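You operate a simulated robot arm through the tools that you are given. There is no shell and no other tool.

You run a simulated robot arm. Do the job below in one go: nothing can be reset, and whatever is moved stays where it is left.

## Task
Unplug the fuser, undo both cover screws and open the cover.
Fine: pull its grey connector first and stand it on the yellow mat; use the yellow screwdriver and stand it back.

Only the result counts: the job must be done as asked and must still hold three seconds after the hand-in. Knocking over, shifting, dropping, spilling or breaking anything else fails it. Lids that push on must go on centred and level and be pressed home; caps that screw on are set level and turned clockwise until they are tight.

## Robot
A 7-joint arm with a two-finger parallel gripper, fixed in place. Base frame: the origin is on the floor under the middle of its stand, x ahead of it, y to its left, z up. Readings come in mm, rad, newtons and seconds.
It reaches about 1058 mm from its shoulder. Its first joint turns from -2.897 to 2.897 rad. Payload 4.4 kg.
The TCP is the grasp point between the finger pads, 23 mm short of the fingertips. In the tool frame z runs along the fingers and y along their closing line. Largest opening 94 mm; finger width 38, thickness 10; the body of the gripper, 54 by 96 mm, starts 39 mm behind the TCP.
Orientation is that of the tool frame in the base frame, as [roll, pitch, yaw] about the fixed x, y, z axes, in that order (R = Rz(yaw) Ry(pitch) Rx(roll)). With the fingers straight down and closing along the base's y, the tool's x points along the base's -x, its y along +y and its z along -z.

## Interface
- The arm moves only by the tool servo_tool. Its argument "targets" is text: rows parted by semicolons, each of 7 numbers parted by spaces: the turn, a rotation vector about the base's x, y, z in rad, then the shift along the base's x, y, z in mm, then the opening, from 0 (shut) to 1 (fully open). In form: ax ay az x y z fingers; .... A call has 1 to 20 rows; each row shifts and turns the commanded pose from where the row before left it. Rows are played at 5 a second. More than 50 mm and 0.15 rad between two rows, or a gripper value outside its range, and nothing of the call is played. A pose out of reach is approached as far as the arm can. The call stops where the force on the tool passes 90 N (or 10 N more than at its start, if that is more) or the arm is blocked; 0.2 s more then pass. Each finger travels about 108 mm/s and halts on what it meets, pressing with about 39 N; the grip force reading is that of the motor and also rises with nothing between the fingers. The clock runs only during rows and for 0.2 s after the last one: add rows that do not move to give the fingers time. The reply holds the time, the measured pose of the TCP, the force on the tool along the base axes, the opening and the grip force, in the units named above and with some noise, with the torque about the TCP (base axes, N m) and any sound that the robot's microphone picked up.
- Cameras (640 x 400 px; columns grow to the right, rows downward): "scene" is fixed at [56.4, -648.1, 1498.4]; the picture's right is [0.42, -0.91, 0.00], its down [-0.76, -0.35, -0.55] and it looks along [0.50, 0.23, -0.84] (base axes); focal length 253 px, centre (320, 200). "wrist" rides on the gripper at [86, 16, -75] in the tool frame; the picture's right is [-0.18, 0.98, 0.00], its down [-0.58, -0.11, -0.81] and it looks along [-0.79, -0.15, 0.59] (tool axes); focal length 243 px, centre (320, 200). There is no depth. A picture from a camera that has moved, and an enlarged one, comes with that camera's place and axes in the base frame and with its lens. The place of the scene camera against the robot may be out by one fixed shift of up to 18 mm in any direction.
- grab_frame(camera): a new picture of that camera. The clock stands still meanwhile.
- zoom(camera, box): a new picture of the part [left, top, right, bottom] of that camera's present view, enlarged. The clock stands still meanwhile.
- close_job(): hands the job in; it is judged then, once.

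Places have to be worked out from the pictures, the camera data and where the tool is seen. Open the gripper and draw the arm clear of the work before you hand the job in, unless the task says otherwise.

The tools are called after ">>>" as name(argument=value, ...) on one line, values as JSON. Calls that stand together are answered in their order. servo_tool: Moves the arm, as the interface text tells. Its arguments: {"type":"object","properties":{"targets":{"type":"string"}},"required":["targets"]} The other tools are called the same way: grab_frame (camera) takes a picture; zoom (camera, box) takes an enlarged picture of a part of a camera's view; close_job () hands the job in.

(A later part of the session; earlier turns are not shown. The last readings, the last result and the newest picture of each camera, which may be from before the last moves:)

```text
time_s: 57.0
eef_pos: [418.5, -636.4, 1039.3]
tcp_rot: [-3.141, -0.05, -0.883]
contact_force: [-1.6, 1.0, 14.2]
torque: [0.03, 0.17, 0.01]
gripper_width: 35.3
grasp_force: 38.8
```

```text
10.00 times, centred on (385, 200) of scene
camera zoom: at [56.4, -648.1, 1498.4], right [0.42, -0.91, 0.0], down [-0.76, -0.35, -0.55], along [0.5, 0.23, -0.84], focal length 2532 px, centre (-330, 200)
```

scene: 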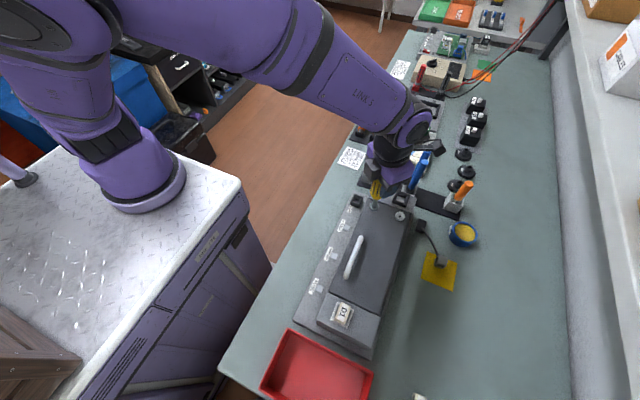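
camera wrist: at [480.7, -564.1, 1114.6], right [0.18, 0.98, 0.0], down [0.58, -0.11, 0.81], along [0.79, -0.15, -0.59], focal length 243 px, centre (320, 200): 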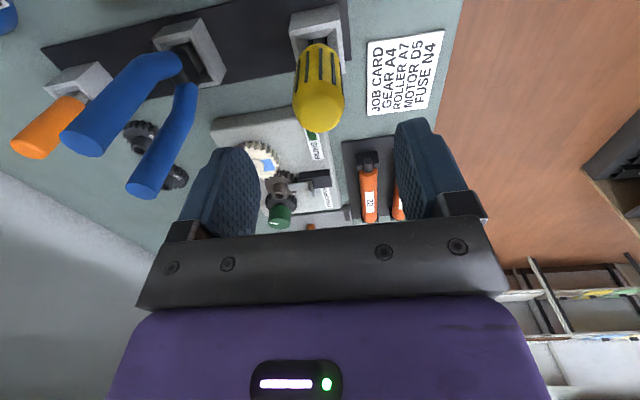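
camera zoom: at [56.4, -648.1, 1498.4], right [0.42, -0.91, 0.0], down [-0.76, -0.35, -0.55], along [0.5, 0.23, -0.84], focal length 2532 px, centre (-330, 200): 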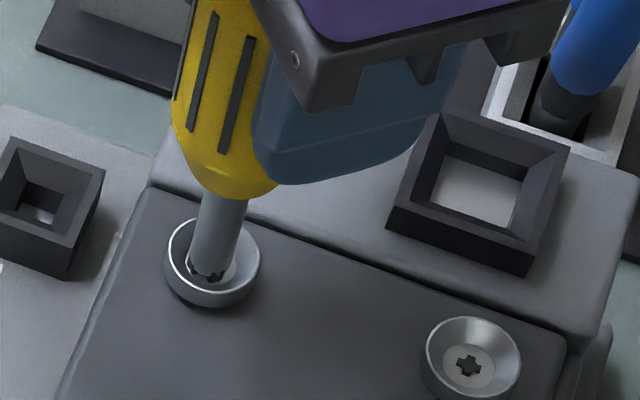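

The screw keeps turning (5.4 rad total). I'll lift 8 mm and rotate back by π again, keeping the tip over the screw.

>>> servo_tool(targets="0 0 0 0 0 4 0.2; 0 0 0 0 0 4 0.2; 0 0 -0.1496 -0.186 0.221 0 0.2; 0 0 -0.1496 -0.186 0.221 0 0.2; 0 0 -0.1496 -0.186 0.221 0 0.2; 0 0 -0.1496 -0.186 0.221 0 0.2; 0 0 -0.1496 -0.186 0.221 0 0.2; 0 0 -0.1496 -0.186 0.221 0 0.2; 0 0 -0.1496 -0.186 0.221 0 0.2; 0 0 -0.1496 -0.186 0.221 0 0.2; 0 0 -0.1496 -0.186 0.221 0 0.2; 0 0 -0.1496 -0.186 0.221 0 0.2; 0 0 -0.1496 -0.186 0.221 0 0.2; 0 0 -0.1496 -0.186 0.221 0 0.2; 0 0 -0.1496 -0.186 0.221 0 0.2; 0 0 -0.1496 -0.186 0.221 0 0.2; 0 0 -0.1496 -0.186 0.221 0 0.2; 0 0 -0.1496 -0.186 0.221 0 0.2; 0 0 -0.1496 -0.186 0.221 0 0.2; 0 0 -0.1496 -0.186 0.221 0 0.2")

>>> servo_tool(targets="0 0 -0.1496 -0.186 0.221 0 0.2; 0 0 -0.1496 -0.186 0.221 0 0.2; 0 0 -0.1496 -0.186 0.221 0 0.2; 0 0 0 0 0 -4 0.2; 0 0 0 0 0 -2 0.2; 0 0 0 0 0 -1 0.2; 0 0 0 0 0 0 0.2")

>>> zoom(camera="wrist", box=[302, 60, 340, 88])

```text
time_s: 61.2
eef_pos: [415.5, -633.6, 1046.8]
tcp_rot: [3.141, -0.05, 2.703]
contact_force: [-0.1, -0.2, -1.0]
torque: [0.03, 0.04, 0.03]
gripper_width: 35.7
grasp_force: 39.4
```

```text
time_s: 62.8
eef_pos: [413.9, -632.9, 1040.4]
tcp_rot: [3.142, -0.05, 2.257]
contact_force: [0.3, 0.2, 4.2]
torque: [-0.01, -0.07, 0.04]
gripper_width: 35.6
grasp_force: 38.8
```

```text
14.29 times, centred on (321, 74) of wrist
camera zoom: at [374.9, -555.6, 1118.6], right [0.88, 0.48, -0.01], down [0.31, -0.55, 0.78], along [0.37, -0.68, -0.63], focal length 3466 px, centre (306, 2000)
```

zoom: 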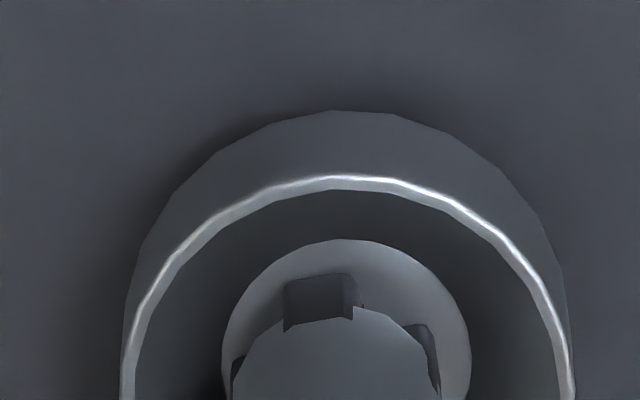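

Light clean contact again at z≈1040.4. I'll press 1 mm and turn a full 3 rad stroke with orbit compensation and a gradual rise.

>>> servo_tool(targets="0 0 0.15 -0.3 -0.29 -1 0.2; 0 0 0.15 -0.26 -0.33 0.1 0.2; 0 0 0.15 -0.2 -0.37 0.1 0.2; 0 0 0.15 -0.15 -0.39 0.1 0.2; 0 0 0.15 -0.09 -0.41 0.1 0.2; 0 0 0.15 -0.03 -0.42 0.12 0.2; 0 0 0.15 0.04 -0.42 0.12 0.2; 0 0 0.15 0.1 -0.41 0.12 0.2; 0 0 0.15 0.16 -0.39 0.12 0.2; 0 0 0.15 0.22 -0.36 0.12 0.2; 0 0 0.15 0.27 -0.32 0.12 0.2; 0 0 0.15 0.31 -0.28 0.12 0.2; 0 0 0.15 0.35 -0.23 0.12 0.2; 0 0 0.15 0.38 -0.18 0.12 0.2; 0 0 0.15 0.4 -0.12 0.12 0.2; 0 0 0.15 0.42 -0.05 0.12 0.2; 0 0 0.15 0.42 0.01 0.12 0.2; 0 0 0.15 0.41 0.07 0.12 0.2; 0 0 0.15 0.4 0.13 0.12 0.2; 0 0 0.15 0.37 0.19 0.12 0.2")

>>> zoom(camera="scene", box=[360, 180, 410, 220])

>>> zoom(camera="wrist", box=[295, 50, 345, 110])

```text
time_s: 67.0
eef_pos: [418.2, -636.6, 1041.7]
tcp_rot: [-3.14, -0.048, -1.024]
contact_force: [2.9, 0.2, 4.7]
torque: [0.09, -0.21, -0.08]
gripper_width: 35.7
grasp_force: 38.8
```

```text
10.00 times, centred on (385, 200) of scene
camera zoom: at [56.4, -648.1, 1498.4], right [0.42, -0.91, 0.0], down [-0.76, -0.35, -0.55], along [0.5, 0.23, -0.84], focal length 2532 px, centre (-330, 200)
```

zoom: 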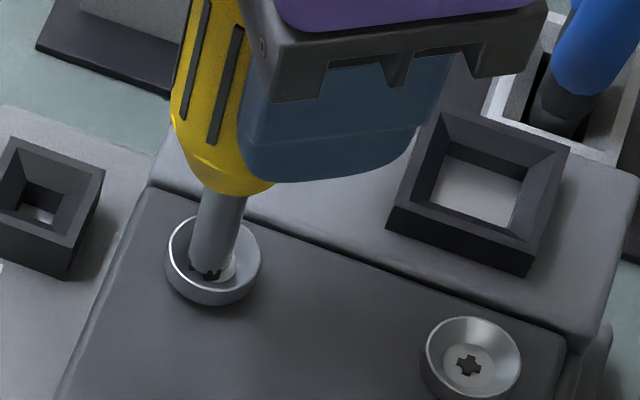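

```text
6.67 times, centred on (320, 80) of wrist
camera zoom: at [447.2, -713.1, 1119.1], right [-0.94, -0.35, -0.01], down [-0.23, 0.59, 0.78], along [-0.27, 0.73, -0.63], focal length 1618 px, centre (320, 1000)
```

zoom: 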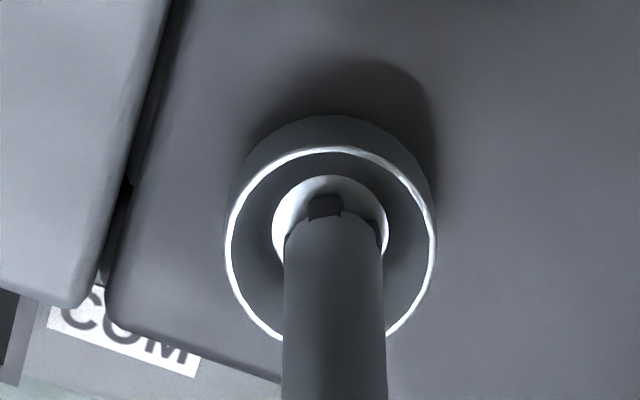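

Axial force dropped to about 5 N while I rose 2.3 mm, so the screw may have stopped rising. I'll lift clear and compare this screw's height with the untouched one.

>>> servo_tool(targets="0 0 0 0 0 5 0.2; 0 0 0 0 0 10 0.2; 0 0 0 0 0 15 0.2; 0 0 0 0 0 0 0.2")

>>> zoom(camera="wrist", box=[220, 20, 420, 130])

>>> zoom(camera="scene", box=[365, 190, 410, 225])

```text
time_s: 68.0
eef_pos: [418.0, -636.7, 1071.1]
tcp_rot: [3.141, -0.049, -1.028]
contact_force: [-0.8, -0.7, -1.0]
torque: [-0.02, -0.01, 0.0]
gripper_width: 35.6
grasp_force: 39.1
```

```text
3.20 times, centred on (320, 75) of wrist
camera zoom: at [447.1, -713.8, 1148.9], right [-0.94, -0.35, -0.01], down [-0.23, 0.59, 0.78], along [-0.27, 0.73, -0.63], focal length 776 px, centre (320, 600)
```

zoom: 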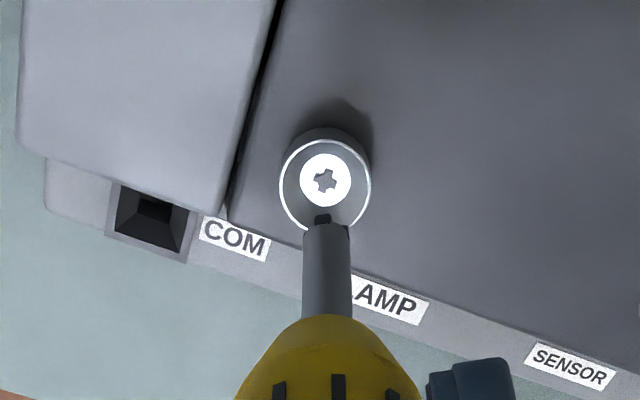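

```text
11.43 times, centred on (388, 208) of scene
camera zoom: at [56.4, -648.1, 1498.4], right [0.42, -0.91, 0.0], down [-0.76, -0.35, -0.55], along [0.5, 0.23, -0.84], focal length 2894 px, centre (-451, 114)
```

zoom: 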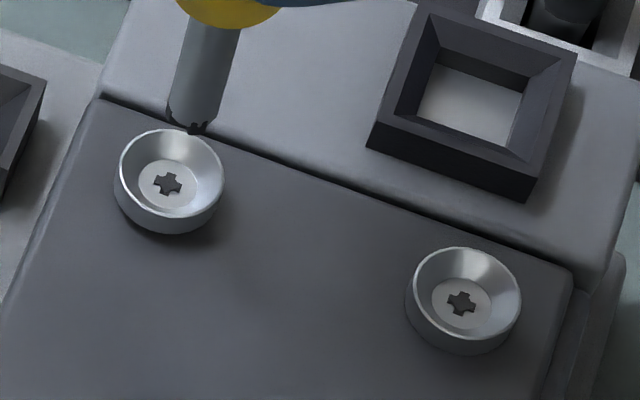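

The worked screw now stands several millimetres proud with a shadow beneath it. I'll zoom on its cross to see whether it still followed the driver or reached a stop.

>>> zoom(camera="wrist", box=[295, 40, 350, 100])

>>> zoom(camera="scene", box=[368, 198, 386, 214])

>>> zoom(camera="scene", box=[392, 208, 410, 224])

```text
6.67 times, centred on (322, 70) of wrist
camera zoom: at [447.1, -713.8, 1148.9], right [-0.94, -0.35, -0.01], down [-0.23, 0.59, 0.78], along [-0.27, 0.73, -0.63], focal length 1618 px, centre (303, 1067)
```

zoom: 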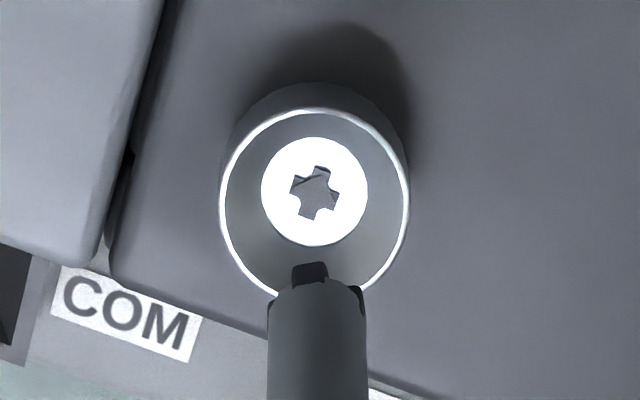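

```text
16.00 times, centred on (377, 206) of scene
camera zoom: at [56.4, -648.1, 1498.4], right [0.42, -0.91, 0.0], down [-0.76, -0.35, -0.55], along [0.5, 0.23, -0.84], focal length 4051 px, centre (-592, 104)
```

zoom: 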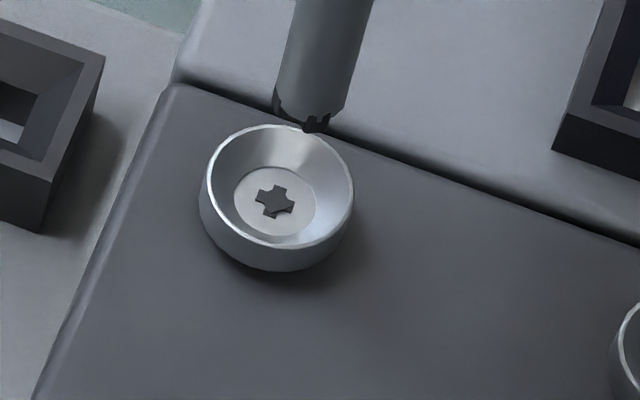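

```text
16.00 times, centred on (401, 216) of scene
camera zoom: at [56.4, -648.1, 1498.4], right [0.42, -0.91, 0.0], down [-0.76, -0.35, -0.55], along [0.5, 0.23, -0.84], focal length 4051 px, centre (-976, -56)
```

zoom: 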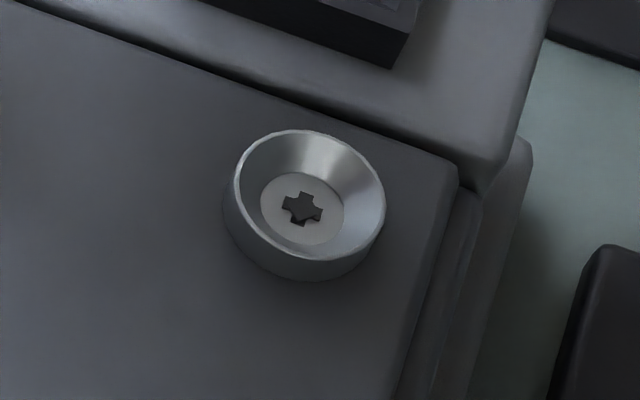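

The cross now lags the bit by about 18°, meaning it slipped near the end when the axial force was low. I'll rotate back by π over the screw and re-engage with steadier pressure.

>>> servo_tool(targets="0 0 -0.1496 -0.13 0.224 -1 0.2; 0 0 -0.1496 -0.13 0.224 -1 0.2; 0 0 -0.1496 -0.13 0.224 -1 0.2; 0 0 -0.1496 -0.13 0.224 -1 0.2; 0 0 -0.1496 -0.13 0.224 -1 0.2; 0 0 -0.1496 -0.13 0.224 -1 0.2; 0 0 -0.1496 -0.13 0.224 -1 0.2; 0 0 -0.1496 -0.13 0.224 -1 0.2; 0 0 -0.1496 -0.13 0.224 -1 0.2; 0 0 -0.1496 -0.13 0.224 -1 0.2; 0 0 -0.1496 -0.13 0.224 -1 0.2; 0 0 -0.1496 -0.13 0.224 -1 0.2; 0 0 -0.1496 -0.13 0.224 -1 0.2; 0 0 -0.1496 -0.13 0.224 -1 0.2; 0 0 -0.1496 -0.13 0.224 -1 0.2; 0 0 -0.1496 -0.13 0.224 -1 0.2; 0 0 -0.1496 -0.13 0.224 -1 0.2; 0 0 -0.1496 -0.13 0.224 -1 0.2; 0 0 -0.1496 -0.13 0.224 0 0.2; 0 0 -0.1496 -0.13 0.224 0 0.2")

>>> servo_tool(targets="0 0 -0.1496 -0.13 0.224 0 0.2; 0 0 0 0 0 -4 0.2; 0 0 0 0 0 -3 0.2; 0 0 0 0 0 -3 0.2; 0 0 0 0 0 -1.5 0.2; 0 0 0 0 0 -1 0.2; 0 0 0 0 0 0 0.2")

>>> zoom(camera="wrist", box=[302, 60, 340, 88])

```text
time_s: 72.2
eef_pos: [416.4, -633.2, 1052.6]
tcp_rot: [3.141, -0.05, 2.262]
contact_force: [-0.7, 0.4, -0.5]
torque: [0.0, 0.01, 0.0]
gripper_width: 35.5
grasp_force: 38.4
```

```text
time_s: 73.8
eef_pos: [415.2, -633.3, 1040.2]
tcp_rot: [3.141, -0.047, 2.113]
contact_force: [-0.5, 2.8, 8.9]
torque: [0.24, -0.01, -0.01]
gripper_width: 35.5
grasp_force: 38.7
```

```text
14.29 times, centred on (321, 74) of wrist
camera zoom: at [386.8, -550.8, 1119.0], right [0.94, 0.35, -0.01], down [0.23, -0.59, 0.78], along [0.27, -0.73, -0.63], focal length 3466 px, centre (306, 2000)
```

zoom: 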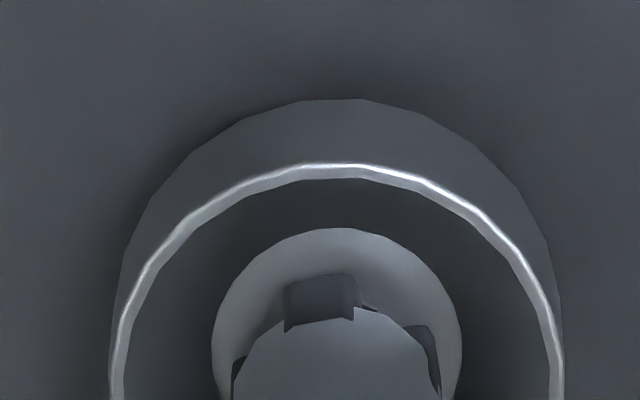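

Good contact at 8.9 N. I'll press slightly more and turn 1.5 rad without rising to see whether the screw still pushes up.

>>> servo_tool(targets="0 0 0 0 0.4 -0.7 0.2; 0 0 0.15 -0.34 -0.24 0 0.2; 0 0 0.15 -0.3 -0.29 0 0.2; 0 0 0.15 -0.25 -0.33 0 0.2; 0 0 0.15 -0.2 -0.37 0 0.2; 0 0 0.15 -0.14 -0.39 0 0.2; 0 0 0.15 -0.08 -0.41 0 0.2; 0 0 0.15 -0.02 -0.42 0 0.2; 0 0 0.15 0.04 -0.42 0 0.2; 0 0 0.15 0.1 -0.41 0 0.2; 0 0 0.15 0.16 -0.39 0 0.2; 0 0 0 0 0 0 0.2")

>>> zoom(camera="wrist", box=[302, 60, 340, 88])

```text
time_s: 76.4
eef_pos: [415.7, -635.6, 1039.2]
tcp_rot: [3.142, -0.052, -2.67]
contact_force: [0.5, -2.1, 15.9]
torque: [-0.16, -0.12, -0.17]
gripper_width: 35.8
grasp_force: 39.3
```

```text
14.29 times, centred on (321, 74) of wrist
camera zoom: at [333.9, -656.6, 1118.5], right [-0.28, 0.96, -0.01], down [0.6, 0.19, 0.78], along [0.75, 0.21, -0.63], focal length 3466 px, centre (306, 2000)
```

zoom: 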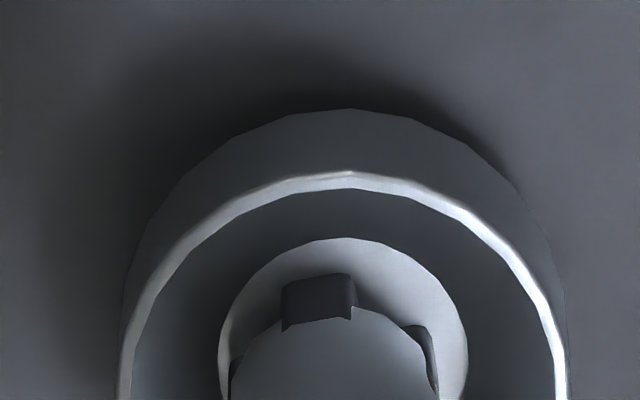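

Reaction torque has risen to -0.17 N·m, hinting at a stop. I'll turn 0.3 rad more and lift to compare the cross orientation with the bit.

>>> servo_tool(targets="0 0 0.15 0.22 -0.36 0 0.2; 0 0 0.15 0.27 -0.32 0 0.2; 0 0 0 0 0 0 0.2; 0 0 0 0 0 5 0.2; 0 0 0 0 0 10 0.2; 0 0 0 0 0 10 0.2; 0 0 0 0 0 0 0.2")

>>> zoom(camera="wrist", box=[295, 40, 350, 100])

>>> zoom(camera="scene", box=[368, 198, 386, 214])

```text
time_s: 78.0
eef_pos: [415.7, -635.9, 1064.9]
tcp_rot: [3.141, -0.047, -2.37]
contact_force: [-0.2, 0.6, -0.9]
torque: [-0.01, 0.0, 0.02]
gripper_width: 35.7
grasp_force: 38.8
```

```text
6.67 times, centred on (322, 70) of wrist
camera zoom: at [345.2, -680.3, 1143.2], right [-0.55, 0.83, -0.01], down [0.52, 0.35, 0.78], along [0.65, 0.43, -0.63], focal length 1618 px, centre (303, 1067)
```

zoom: 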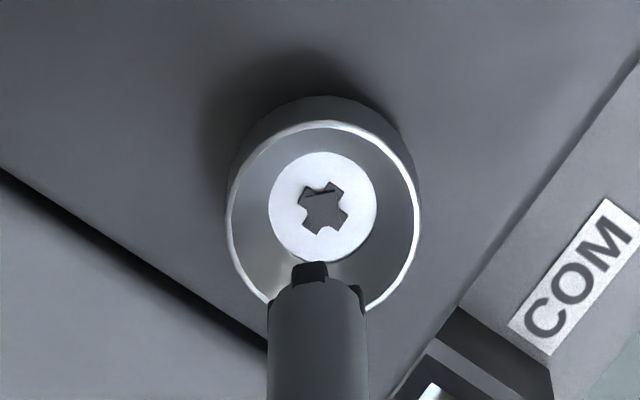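

```text
16.00 times, centred on (377, 206) of scene
camera zoom: at [56.4, -648.1, 1498.4], right [0.42, -0.91, 0.0], down [-0.76, -0.35, -0.55], along [0.5, 0.23, -0.84], focal length 4051 px, centre (-592, 104)
```

zoom: 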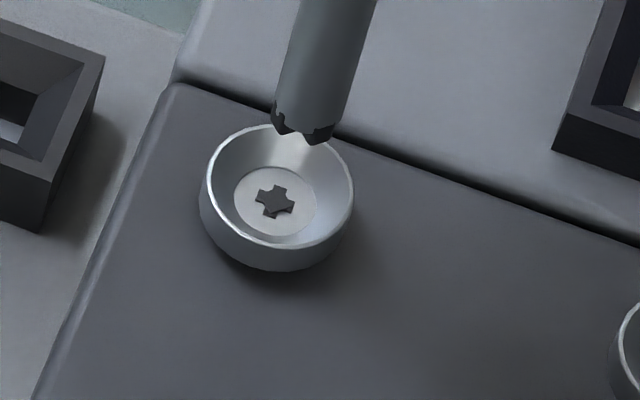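

In the fixed scene view the cross has exactly the same orientation as before this stroke, so the screw did not turn; it may be at its end stop, or the misaligned bit slipped. I'll realign the bit with the cross (rotate -0.68 rad), re-engage and test again.

>>> servo_tool(targets="0 0 -0.136 -0.16 0.3 0 0.2; 0 0 -0.136 -0.16 0.3 0 0.2; 0 0 -0.136 -0.16 0.3 0 0.2; 0 0 -0.136 -0.16 0.3 0 0.2; 0 0 -0.136 -0.16 0.3 0 0.2; 0 0 0 0 0 -8 0.2; 0 0 0 0 0 -8 0.2; 0 0 0 0 0 0 0.2")

>>> zoom(camera="wrist", box=[295, 45, 350, 105])

```text
time_s: 79.8
eef_pos: [414.5, -634.6, 1049.0]
tcp_rot: [3.141, -0.052, -3.051]
contact_force: [0.0, -0.2, -1.1]
torque: [0.01, 0.03, -0.03]
gripper_width: 35.5
grasp_force: 38.9
```

```text
6.67 times, centred on (322, 75) of wrist
camera zoom: at [330.8, -624.1, 1126.4], right [0.09, 1.0, -0.01], down [0.63, -0.05, 0.78], along [0.77, -0.08, -0.63], focal length 1618 px, centre (303, 1033)
```

zoom: 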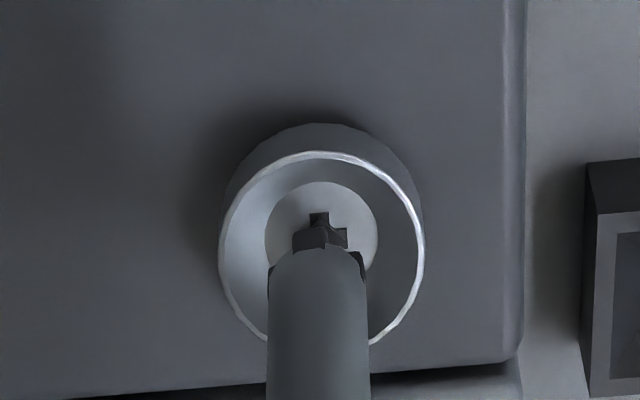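

The cross is now aligned with the bit. I'll lower to contact and check the force.

>>> servo_tool(targets="0 0 0 0 0 -4 0.2; 0 0 0 0 0 -2 0.2; 0 0 0 0 0 -1.5 0.2; 0 0 0 0 0 -1 0.2; 0 0 0 0 0 0 0.2")

```text
time_s: 81.0
eef_pos: [414.8, -634.0, 1041.0]
tcp_rot: [-3.141, -0.049, -3.049]
contact_force: [-0.4, 1.5, 10.7]
torque: [0.13, -0.02, 0.03]
gripper_width: 35.8
grasp_force: 39.1
```

Clean axial contact at 10.7 N. I'll press a little more and turn 1.2 rad, reading the torque.

>>> servo_tool(targets="0 0 0 0 0.2 -0.7 0.2; 0 0 0.15 0.07 -0.41 0 0.2; 0 0 0.15 0.13 -0.4 0 0.2; 0 0 0.15 0.19 -0.37 0 0.2; 0 0 0.15 0.24 -0.34 0 0.2; 0 0 0 0 0 0 0.2")

>>> servo_tool(targets="0 0 0.15 0.29 -0.3 0 0.2; 0 0 0.15 0.33 -0.26 0 0.2; 0 0 0.15 0.37 -0.2 0 0.2; 0 0 0.15 0.39 -0.14 0 0.2; 0 0 0 0 0 0 0.2")

>>> zoom(camera="scene", box=[368, 198, 386, 214])

```text
time_s: 82.4
eef_pos: [414.9, -635.9, 1040.7]
tcp_rot: [3.141, -0.05, -2.448]
contact_force: [-0.5, -1.3, 15.7]
torque: [-0.11, -0.05, -0.18]
gripper_width: 35.4
grasp_force: 38.6
```

```text
time_s: 83.6
eef_pos: [415.4, -636.5, 1040.2]
tcp_rot: [3.14, -0.051, -1.847]
contact_force: [1.3, -0.5, 20.9]
torque: [0.04, -0.19, -0.24]
gripper_width: 35.5
grasp_force: 38.9
```

```text
16.00 times, centred on (377, 206) of scene
camera zoom: at [56.4, -648.1, 1498.4], right [0.42, -0.91, 0.0], down [-0.76, -0.35, -0.55], along [0.5, 0.23, -0.84], focal length 4051 px, centre (-592, 104)
```

zoom: 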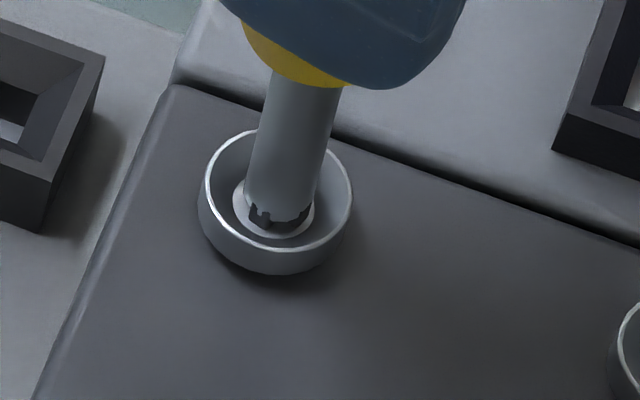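

The torque now scales with axial force, as if the bit is slipping on a screw at its end stop. I'll lift and verify that the cross has not moved.

>>> servo_tool(targets="0 0 0 0 0 6 0.2; 0 0 0 0 0 12 0.2; 0 0 0 0 0 12 0.2; 0 0 0 0 0 0 0.2")

>>> zoom(camera="scene", box=[368, 198, 386, 214])

>>> grab_frame(camera="wrist")

```text
time_s: 84.6
eef_pos: [417.6, -637.3, 1069.0]
tcp_rot: [-3.141, -0.047, -1.85]
contact_force: [-1.0, 0.4, -2.0]
torque: [0.01, -0.01, -0.02]
gripper_width: 35.5
grasp_force: 39.0
```

```text
16.00 times, centred on (377, 206) of scene
camera zoom: at [56.4, -648.1, 1498.4], right [0.42, -0.91, 0.0], down [-0.76, -0.35, -0.55], along [0.5, 0.23, -0.84], focal length 4051 px, centre (-592, 104)
```

zoom: 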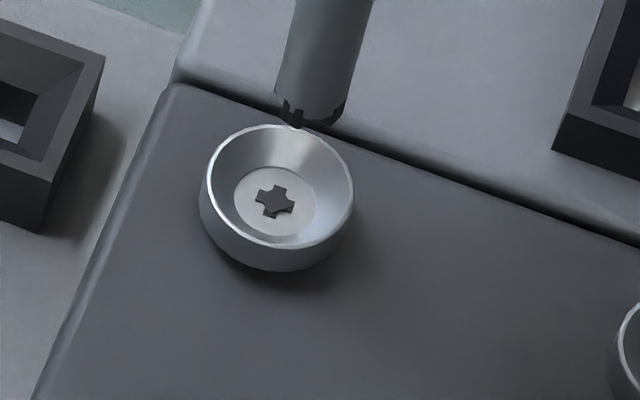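

```text
taken
camera wrist: at [378.5, -709.9, 1147.6], right [-0.89, 0.45, -0.01], down [0.28, 0.57, 0.78], along [0.35, 0.69, -0.63], focal length 243 px, centre (320, 200)
```

wrist: 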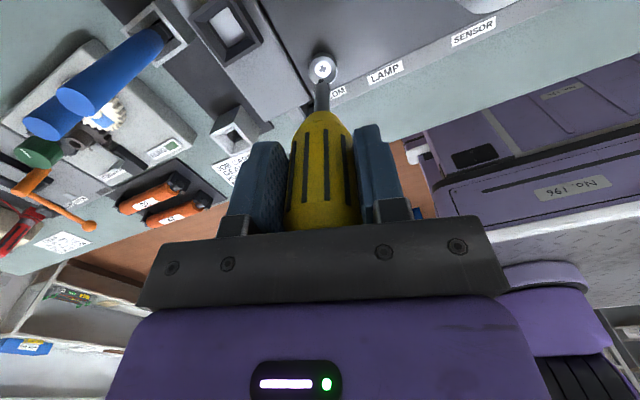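

Screw 1 has not moved through that last turning, so it is fully backed out at its stop. Now screw 2, about 68 mm to -y: I'll move over it while rotating back to θ≈-1.46 rad so the bit lines up with its cross.

>>> servo_tool(targets="0 0 -0.1447 0.02 -3.307 0 0.2; 0 0 -0.1447 0.02 -3.307 0 0.2; 0 0 -0.1447 0.02 -3.307 0 0.2; 0 0 -0.1447 0.02 -3.307 0 0.2; 0 0 -0.1447 0.02 -3.307 0 0.2; 0 0 -0.1447 0.02 -3.307 0 0.2; 0 0 -0.1447 0.02 -3.307 0 0.2; 0 0 -0.1447 0.02 -3.307 0 0.2; 0 0 -0.1447 0.02 -3.307 0 0.2; 0 0 -0.1447 0.02 -3.307 0 0.2; 0 0 -0.1447 0.02 -3.307 0 0.2; 0 0 -0.1447 0.02 -3.307 0 0.2; 0 0 -0.1447 0.02 -3.307 0 0.2; 0 0 -0.1447 0.02 -3.307 0 0.2; 0 0 -0.1447 0.02 -3.307 0 0.2; 0 0 -0.1447 0.02 -3.307 0 0.2; 0 0 -0.1447 0.02 -3.307 0 0.2; 0 0 -0.1447 0.02 -3.307 0 0.2; 0 0 -0.1447 0.02 -3.307 0 0.2; 0 0 0 0 0 0 0.2")

>>> zoom(camera="wrist", box=[280, 20, 360, 100])

>>> zoom(camera="scene", box=[375, 180, 425, 225])

```text
time_s: 88.8
eef_pos: [415.7, -701.2, 1068.9]
tcp_rot: [-3.14, -0.053, 1.683]
contact_force: [-0.2, -1.0, -0.1]
torque: [-0.04, -0.01, 0.01]
gripper_width: 35.7
grasp_force: 38.9
```

```text
5.00 times, centred on (320, 60) of wrist
camera zoom: at [423.5, -614.0, 1147.6], right [1.0, -0.07, -0.01], down [-0.04, -0.63, 0.78], along [-0.06, -0.77, -0.63], focal length 1213 px, centre (320, 900)
```

zoom: 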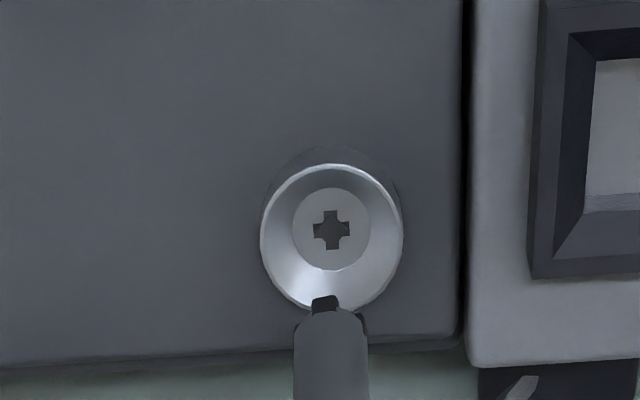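

```text
8.89 times, centred on (400, 202) of scene
camera zoom: at [56.4, -648.1, 1498.4], right [0.42, -0.91, 0.0], down [-0.76, -0.35, -0.55], along [0.5, 0.23, -0.84], focal length 2251 px, centre (-391, 178)
```

zoom: 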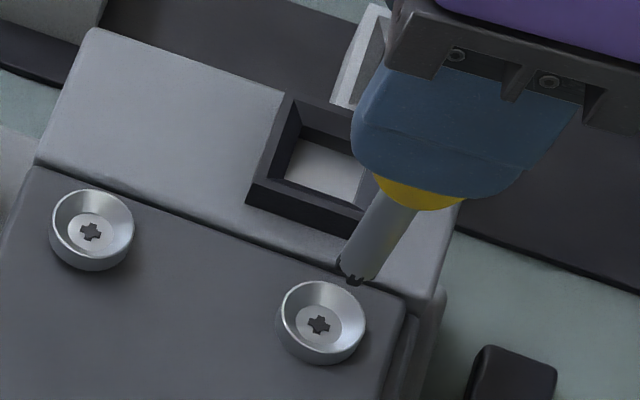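

The bit is aligned with cross 2 and centred laterally, with about 0.4 mm to go in -y. I'll lower to just above contact and then touch down gently.

>>> servo_tool(targets="0 0 0 0 -0.4 -8 0.2; 0 0 0 0 0 -8 0.2; 0 0 0 0 0 -8 0.2; 0 0 0 0 0 -5 0.2; 0 0 0 0 0 -2 0.2; 0 0 0 0 0 -2 0.2; 0 0 0 0 0 0 0.2")

>>> zoom(camera="wrist", box=[302, 60, 340, 88])

```text
time_s: 90.4
eef_pos: [416.2, -700.1, 1037.1]
tcp_rot: [-3.14, -0.049, 1.684]
contact_force: [-1.0, 3.8, 8.7]
torque: [0.33, 0.05, -0.01]
gripper_width: 35.6
grasp_force: 39.0
```

```text
14.29 times, centred on (321, 74) of wrist
camera zoom: at [423.3, -613.8, 1115.2], right [1.0, -0.07, -0.01], down [-0.04, -0.63, 0.78], along [-0.06, -0.77, -0.63], focal length 3466 px, centre (306, 2000)
```

zoom: 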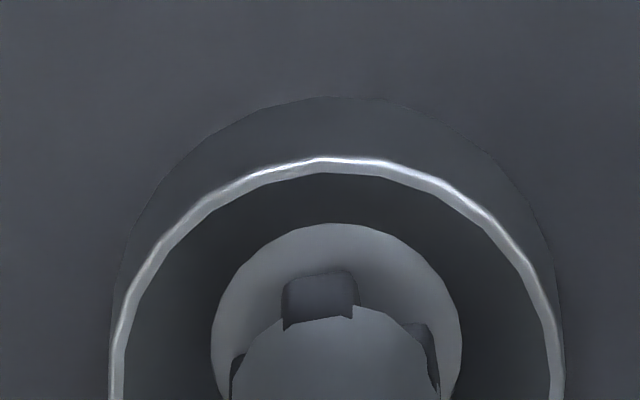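

The side force says the tip is about 0.8 mm too far -y. I'll correct it, press to about 15 N and turn 1.35 rad counter-clockwise.

>>> servo_tool(targets="0 0 0 0 0.8 0 0.2; 0 0 0 0 0 -0.8 0.2; 0 0 0.15 -0.41 -0.08 0 0.2; 0 0 0.15 -0.4 -0.14 0 0.2; 0 0 0.15 -0.37 -0.2 0.08 0.2; 0 0 0.15 -0.34 -0.25 0.08 0.2; 0 0 0.15 -0.3 -0.3 0.08 0.2; 0 0 0.15 -0.25 -0.34 0.08 0.2; 0 0 0.15 -0.19 -0.37 0.08 0.2; 0 0 0.15 -0.14 -0.4 0.08 0.2; 0 0 0.15 -0.08 -0.41 0.08 0.2; 0 0 0 0 0 0 0.2")

>>> zoom(camera="wrist", box=[302, 60, 340, 88])

```text
time_s: 93.0
eef_pos: [413.6, -700.7, 1037.2]
tcp_rot: [-3.14, -0.048, 3.035]
contact_force: [1.1, -2.1, 22.5]
torque: [-0.22, -0.19, -0.02]
gripper_width: 35.5
grasp_force: 38.5
```

```text
14.29 times, centred on (321, 74) of wrist
camera zoom: at [333.4, -674.3, 1115.4], right [0.29, 0.96, -0.01], down [0.61, -0.17, 0.78], along [0.74, -0.23, -0.63], focal length 3466 px, centre (306, 2000)
```

zoom: 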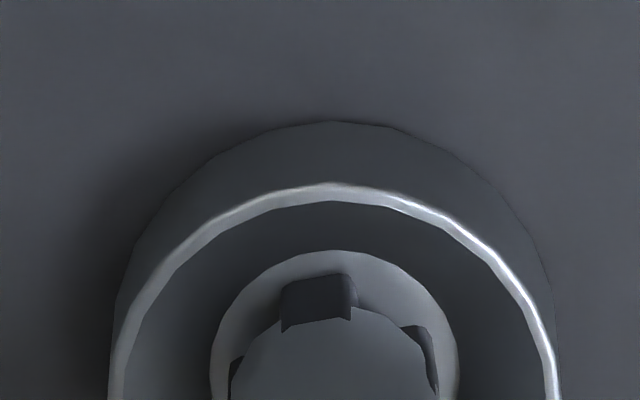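

Torque is near zero, so screw 2 is turning. I'll continue the stroke with a slightly faster rise.

>>> servo_tool(targets="0 0 0.15 -0.01 -0.62 0.12 0.2; 0 0 0.15 0.05 -0.42 0.12 0.2; 0 0 0.15 0.11 -0.41 0.12 0.2; 0 0 0.15 0.17 -0.38 0.12 0.2; 0 0 0.15 0.23 -0.35 0.12 0.2; 0 0 0.15 0.28 -0.32 0.12 0.2; 0 0 0.15 0.32 -0.27 0.12 0.2; 0 0 0.15 0.36 -0.22 0.12 0.2; 0 0 0.15 0.39 -0.16 0.12 0.2; 0 0 0.15 0.41 -0.1 0.12 0.2; 0 0 0.15 0.42 -0.04 0.12 0.2; 0 0 0 0 0 0 0.2")

>>> zoom(camera="wrist", box=[302, 60, 340, 88])

```text
time_s: 95.6
eef_pos: [415.9, -704.7, 1037.7]
tcp_rot: [-3.141, -0.051, -1.598]
contact_force: [-0.5, -0.4, 23.3]
torque: [0.03, 0.02, -0.02]
gripper_width: 35.6
grasp_force: 38.9
```

```text
14.29 times, centred on (321, 74) of wrist
camera zoom: at [398.2, -784.3, 1116.5], right [-0.98, 0.21, -0.01], down [0.13, 0.62, 0.78], along [0.17, 0.76, -0.63], focal length 3466 px, centre (306, 2000)
```

zoom: 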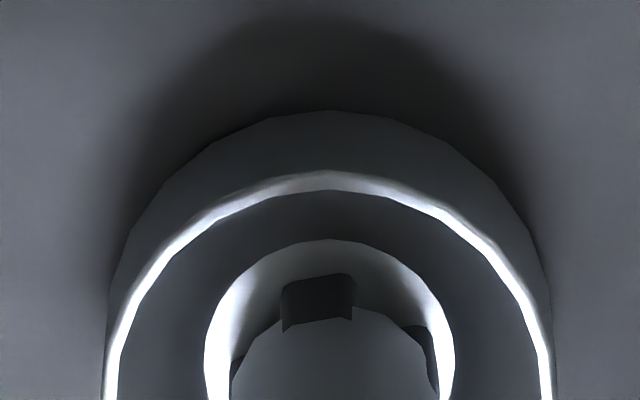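

Forces are perfectly axial. I'll turn five more rows, lift 8 mm, and begin rotating back by π.

>>> servo_tool(targets="0 0 0.15 0.42 0.02 0.1 0.2; 0 0 0.15 0.41 0.08 0.1 0.2; 0 0 0.15 0.39 0.14 0.1 0.2; 0 0 0.15 0.37 0.2 0.1 0.2; 0 0 0.15 0.34 0.25 0.1 0.2; 0 0 0 0 0 0 0.2")

>>> servo_tool(targets="0 0 0 0 0 4 0.2; 0 0 0 0 0 5 0.2; 0 0 -0.1496 -0.176 0.2 0 0.2; 0 0 -0.1496 -0.176 0.2 0 0.2; 0 0 -0.1496 -0.176 0.2 0 0.2; 0 0 -0.1496 -0.176 0.2 0 0.2; 0 0 -0.1496 -0.176 0.2 0 0.2; 0 0 -0.1496 -0.176 0.2 0 0.2; 0 0 -0.1496 -0.176 0.2 0 0.2; 0 0 -0.1496 -0.176 0.2 0 0.2; 0 0 -0.1496 -0.176 0.2 0 0.2; 0 0 -0.1496 -0.176 0.2 0 0.2; 0 0 -0.1496 -0.176 0.2 0 0.2; 0 0 -0.1496 -0.176 0.2 0 0.2; 0 0 -0.1496 -0.176 0.2 0 0.2; 0 0 -0.1496 -0.176 0.2 0 0.2; 0 0 -0.1496 -0.176 0.2 0 0.2; 0 0 -0.1496 -0.176 0.2 0 0.2; 0 0 -0.1496 -0.176 0.2 0 0.2; 0 0 -0.1496 -0.176 0.2 0 0.2")

>>> servo_tool(targets="0 0 -0.1496 -0.176 0.2 0 0.2; 0 0 -0.1496 -0.176 0.2 0 0.2; 0 0 -0.1496 -0.176 0.2 0 0.2; 0 0 0 0 0 -4 0.2; 0 0 0 0 0 -2 0.2; 0 0 0 0 0 -1 0.2; 0 0 0 0 0 0 0.2")

>>> zoom(camera="wrist", box=[302, 60, 340, 88])

```text
time_s: 97.0
eef_pos: [418.6, -704.5, 1039.5]
tcp_rot: [3.14, -0.052, -0.848]
contact_force: [0.3, 0.9, 26.3]
torque: [0.2, 0.06, -0.01]
gripper_width: 35.6
grasp_force: 38.5
```

```text
time_s: 101.2
eef_pos: [414.9, -700.5, 1048.1]
tcp_rot: [3.141, -0.051, 2.738]
contact_force: [0.3, -0.5, -0.4]
torque: [0.02, 0.01, -0.02]
gripper_width: 36.0
grasp_force: 38.6
```

```text
time_s: 102.8
eef_pos: [414.2, -700.3, 1039.7]
tcp_rot: [3.14, -0.05, 2.29]
contact_force: [-0.5, 0.2, 1.7]
torque: [0.07, -0.06, 0.01]
gripper_width: 35.6
grasp_force: 38.7
```

```text
14.29 times, centred on (321, 74) of wrist
camera zoom: at [372.4, -625.4, 1118.2], right [0.86, 0.51, -0.01], down [0.33, -0.54, 0.78], along [0.39, -0.67, -0.63], focal length 3466 px, centre (306, 2000)
```

zoom: 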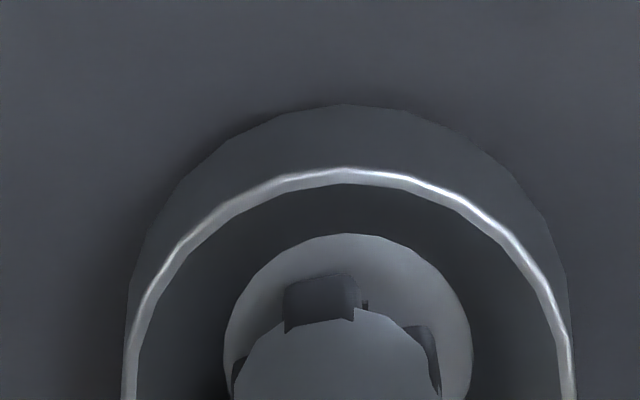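

Light contact at z≈1040.8, so screw 2 has risen about 3 mm. I'll press to about 13 N and turn another 1.5 rad.

>>> servo_tool(targets="0 0 0 0 0 -1.5 0.2; 0 0 0.15 -0.29 -0.3 0 0.2; 0 0 0.15 -0.25 -0.34 0 0.2; 0 0 0.15 -0.19 -0.37 0.05 0.2; 0 0 0.15 -0.13 -0.4 0.05 0.2; 0 0 0.15 -0.07 -0.41 0.05 0.2; 0 0 0.15 -0.01 -0.42 0.05 0.2; 0 0 0.15 0.05 -0.42 0.05 0.2; 0 0 0.15 0.12 -0.4 0.05 0.2; 0 0 0.15 0.17 -0.38 0.05 0.2; 0 0 0.15 0.23 -0.35 0.05 0.2; 0 0 0 0 0 0 0.2")

>>> zoom(camera="scene", box=[392, 206, 410, 222])

```text
time_s: 105.4
eef_pos: [415.0, -703.7, 1040.3]
tcp_rot: [3.141, -0.051, -2.494]
contact_force: [1.2, -1.0, 17.3]
torque: [-0.1, -0.19, -0.01]
gripper_width: 35.5
grasp_force: 39.1
```

```text
16.00 times, centred on (401, 214) of scene
camera zoom: at [56.4, -648.1, 1498.4], right [0.42, -0.91, 0.0], down [-0.76, -0.35, -0.55], along [0.5, 0.23, -0.84], focal length 4051 px, centre (-976, -24)
```

zoom: 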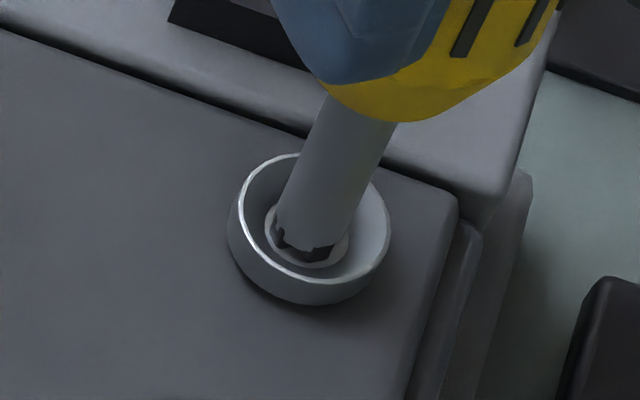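

Still turning freely. I'll continue the second half of this stroke and watch for the end-stop torque.

>>> servo_tool(targets="0 0 0.15 0.28 -0.31 0.07 0.2; 0 0 0.15 0.32 -0.27 0.07 0.2; 0 0 0.15 0.36 -0.22 0.07 0.2; 0 0 0.15 0.39 -0.16 0.07 0.2; 0 0 0.15 0.41 -0.1 0.07 0.2; 0 0 0.15 0.42 -0.04 0.07 0.2; 0 0 0.15 0.42 0.02 0.07 0.2; 0 0 0.15 0.41 0.09 0.07 0.2; 0 0 0.15 0.39 0.15 0.07 0.2; 0 0 0.15 0.37 0.2 0.07 0.2; 0 0 0 0 0 0 0.2")

```text
time_s: 107.8
eef_pos: [418.2, -704.9, 1040.0]
tcp_rot: [3.141, -0.052, -0.992]
contact_force: [2.4, 0.3, 19.3]
torque: [0.05, -0.25, -0.22]
gripper_width: 35.5
grasp_force: 38.7
```

Reaction torque jumped to -0.22 N·m with the same slip ratio as screw 1's end stop, so screw 2 is backed out. I'll lift clear and compare both screws.

>>> servo_tool(targets="0 0 0 0 0 6 0.2; 0 0 0 0 0 12 0.2; 0 0 0 0 0 20 0.2; 0 0 0 0 0 0 0.2")

>>> zoom(camera="scene", box=[365, 190, 413, 225])

>>> zoom(camera="wrist", box=[220, 20, 420, 130])

```text
time_s: 108.8
eef_pos: [418.6, -704.0, 1077.0]
tcp_rot: [3.141, -0.05, -0.994]
contact_force: [0.3, -0.1, -2.1]
torque: [0.0, 0.0, 0.0]
gripper_width: 35.4
grasp_force: 39.3
```

```text
11.43 times, centred on (389, 208) of scene
camera zoom: at [56.4, -648.1, 1498.4], right [0.42, -0.91, 0.0], down [-0.76, -0.35, -0.55], along [0.5, 0.23, -0.84], focal length 2894 px, centre (-469, 114)
```

zoom: 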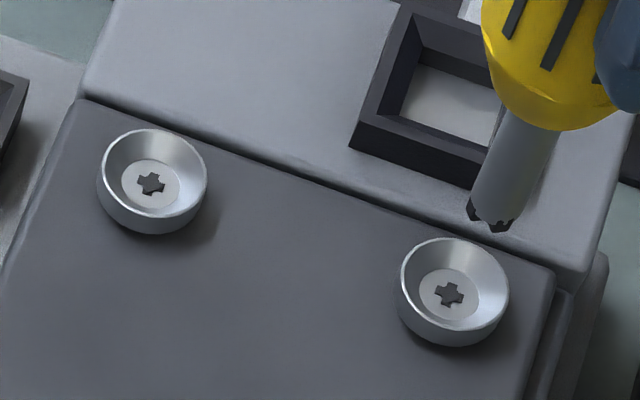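

```text
3.20 times, centred on (320, 75) of wrist
camera zoom: at [449.7, -780.6, 1156.0], right [-0.92, -0.38, -0.01], down [-0.25, 0.58, 0.78], along [-0.29, 0.72, -0.63], focal length 776 px, centre (320, 600)
```

zoom: 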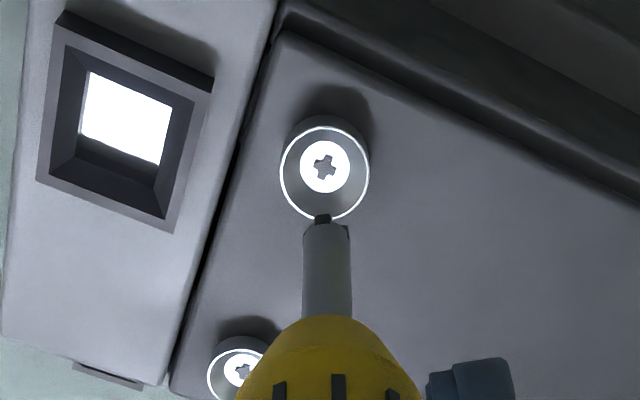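

Both screws stand equally proud. Now I'll return the driver; first I'll look at its empty holder in the scene view.

>>> zoom(camera="scene", box=[350, 160, 400, 200])

>>> zoom(camera="scene", box=[340, 130, 440, 220])

```text
10.00 times, centred on (375, 180) of scene
camera zoom: at [56.4, -648.1, 1498.4], right [0.42, -0.91, 0.0], down [-0.76, -0.35, -0.55], along [0.5, 0.23, -0.84], focal length 2532 px, centre (-230, 400)
```

zoom: 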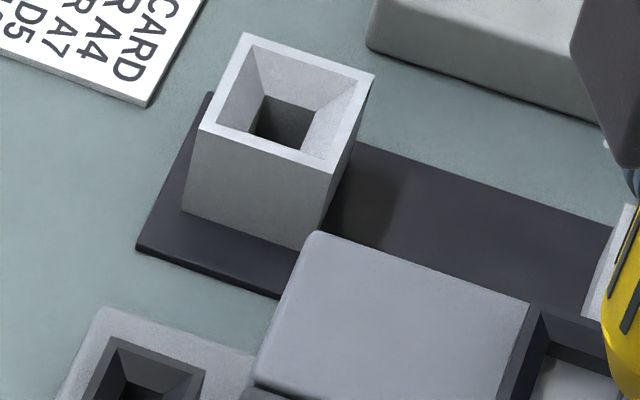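

```text
4.44 times, centred on (390, 175) of scene
camera zoom: at [56.4, -648.1, 1498.4], right [0.42, -0.91, 0.0], down [-0.76, -0.35, -0.55], along [0.5, 0.23, -0.84], focal length 1125 px, centre (9, 311)
```

zoom: 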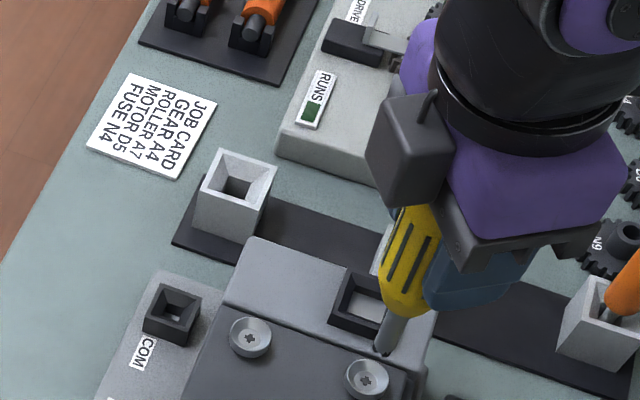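

The holder has a funnel-shaped hole with its rim near z≈896. I'll carry the driver back over it, returning the yaw to the pick-up orientation, and check alignment with the wrist camera.

>>> servo_tool(targets="0 0 -0.1435 10.03 8.01 0 0.2; 0 0 -0.1435 10.03 8.01 0 0.2; 0 0 -0.1435 10.03 8.01 0 0.2; 0 0 -0.1435 10.03 8.01 0 0.2; 0 0 -0.1435 10.03 8.01 0 0.2; 0 0 -0.1435 10.03 8.01 0 0.2; 0 0 -0.1435 10.03 8.01 0 0.2; 0 0 -0.1435 10.03 8.01 0 0.2; 0 0 -0.1435 10.03 8.01 0 0.2; 0 0 -0.1435 10.03 8.01 0 0.2; 0 0 -0.1435 10.03 8.01 0 0.2; 0 0 -0.1435 10.03 8.01 0 0.2; 0 0 -0.1435 10.03 8.01 0 0.2; 0 0 -0.1435 10.03 8.01 0 0.2; 0 0 -0.1435 10.03 8.01 0 0.2; 0 0 0 0 0 0 0.2")

>>> zoom(camera="wrist", box=[240, 0, 400, 120])

>>> zoom(camera="scene", box=[340, 140, 420, 200])

```text
time_s: 112.2
eef_pos: [569.2, -585.5, 1079.0]
tcp_rot: [3.14, -0.051, 3.137]
contact_force: [-0.3, 0.9, -0.3]
torque: [-0.02, 0.03, 0.0]
gripper_width: 35.3
grasp_force: 39.0
```

```text
3.33 times, centred on (320, 60) of wrist
camera zoom: at [485.8, -566.0, 1157.3], right [0.19, 0.98, -0.01], down [0.62, -0.11, 0.78], along [0.76, -0.15, -0.63], focal length 809 px, centre (320, 667)
```

zoom: 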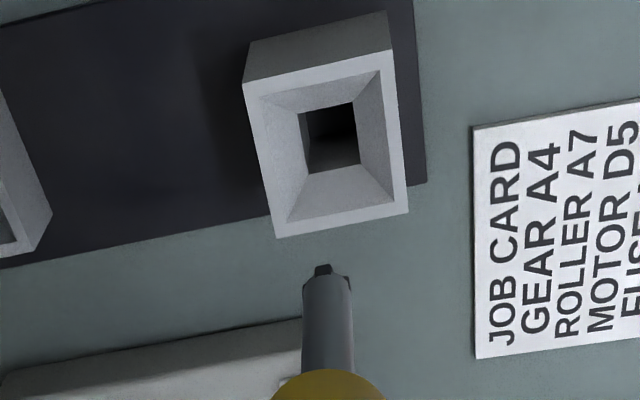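

```text
6.67 times, centred on (380, 170) of scene
camera zoom: at [56.4, -648.1, 1498.4], right [0.42, -0.91, 0.0], down [-0.76, -0.35, -0.55], along [0.5, 0.23, -0.84], focal length 1688 px, centre (-80, 400)
```

zoom: 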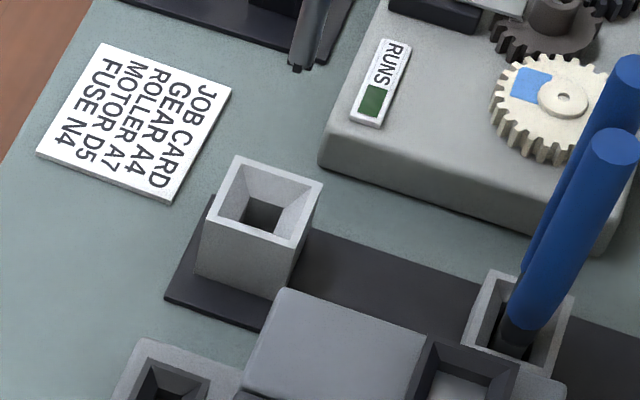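

The rim centre lies about 1–2 mm +x and 0.5 mm +y of the driver axis. I'll trim that and lower until the tip is just above the rim, then re-check.

>>> servo_tool(targets="0 0 0 1.5 0.5 -15 0.2; 0 0 0 0 0 -20 0.2; 0 0 0 0 0 -20 0.2; 0 0 0 0 0 -20 0.2; 0 0 0 0 0 0 0.2")

>>> zoom(camera="wrist", box=[260, 20, 380, 110])

>>> zoom(camera="scene", box=[350, 150, 400, 190])

```text
time_s: 113.4
eef_pos: [569.9, -584.2, 1004.0]
tcp_rot: [3.141, -0.05, 3.138]
contact_force: [0.4, -0.7, -2.0]
torque: [-0.01, 0.0, 0.03]
gripper_width: 35.3
grasp_force: 38.6
```

```text
4.44 times, centred on (320, 65) of wrist
camera zoom: at [487.0, -565.7, 1081.7], right [0.19, 0.98, -0.01], down [0.62, -0.11, 0.78], along [0.76, -0.15, -0.63], focal length 1078 px, centre (320, 800)
```

zoom: 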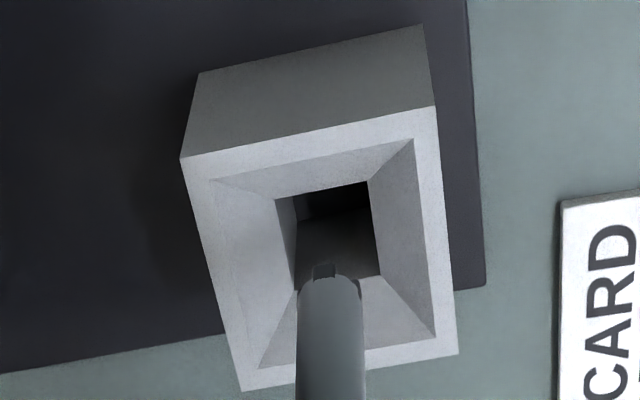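

```text
10.00 times, centred on (375, 170) of scene
camera zoom: at [56.4, -648.1, 1498.4], right [0.42, -0.91, 0.0], down [-0.76, -0.35, -0.55], along [0.5, 0.23, -0.84], focal length 2532 px, centre (-230, 500)
```

zoom: 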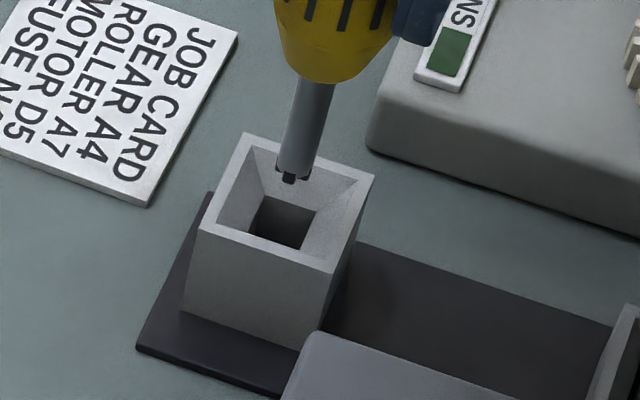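

The tip is centred over the funnel in both views. I'll lower it into the holder in stages, watching the force.

>>> servo_tool(targets="0 0 0 0 0 -8 0.2; 0 0 0 0 0 -8 0.2; 0 0 0 0 0 -8 0.2; 0 0 0 0 0 0 0.2")

>>> zoom(camera="wrist", box=[260, 20, 380, 110])

>>> zoom(camera="scene", box=[350, 150, 400, 190])

```text
time_s: 114.4
eef_pos: [568.8, -584.1, 980.1]
tcp_rot: [3.141, -0.051, 3.136]
contact_force: [1.0, 0.3, -0.9]
torque: [0.0, 0.07, 0.01]
gripper_width: 35.6
grasp_force: 39.0
```

```text
4.44 times, centred on (320, 65) of wrist
camera zoom: at [486.9, -565.4, 1057.7], right [0.19, 0.98, -0.01], down [0.62, -0.11, 0.78], along [0.76, -0.15, -0.63], focal length 1078 px, centre (320, 800)
```

zoom: 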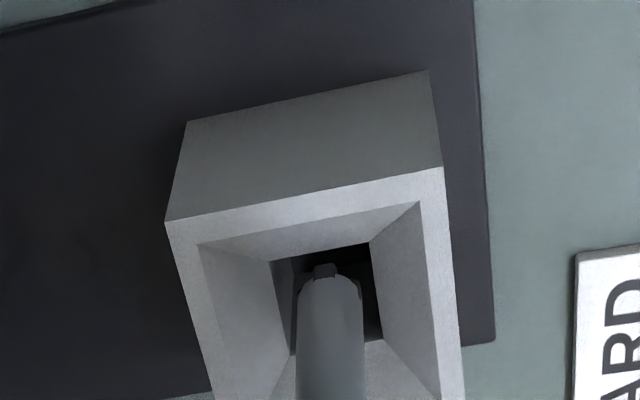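

```text
10.00 times, centred on (375, 170) of scene
camera zoom: at [56.4, -648.1, 1498.4], right [0.42, -0.91, 0.0], down [-0.76, -0.35, -0.55], along [0.5, 0.23, -0.84], focal length 2532 px, centre (-230, 500)
```

zoom: 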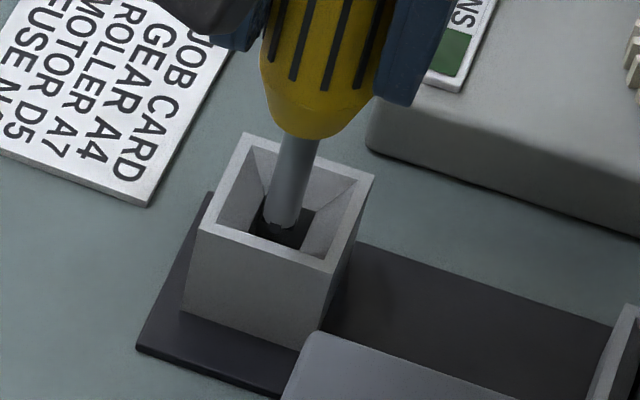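

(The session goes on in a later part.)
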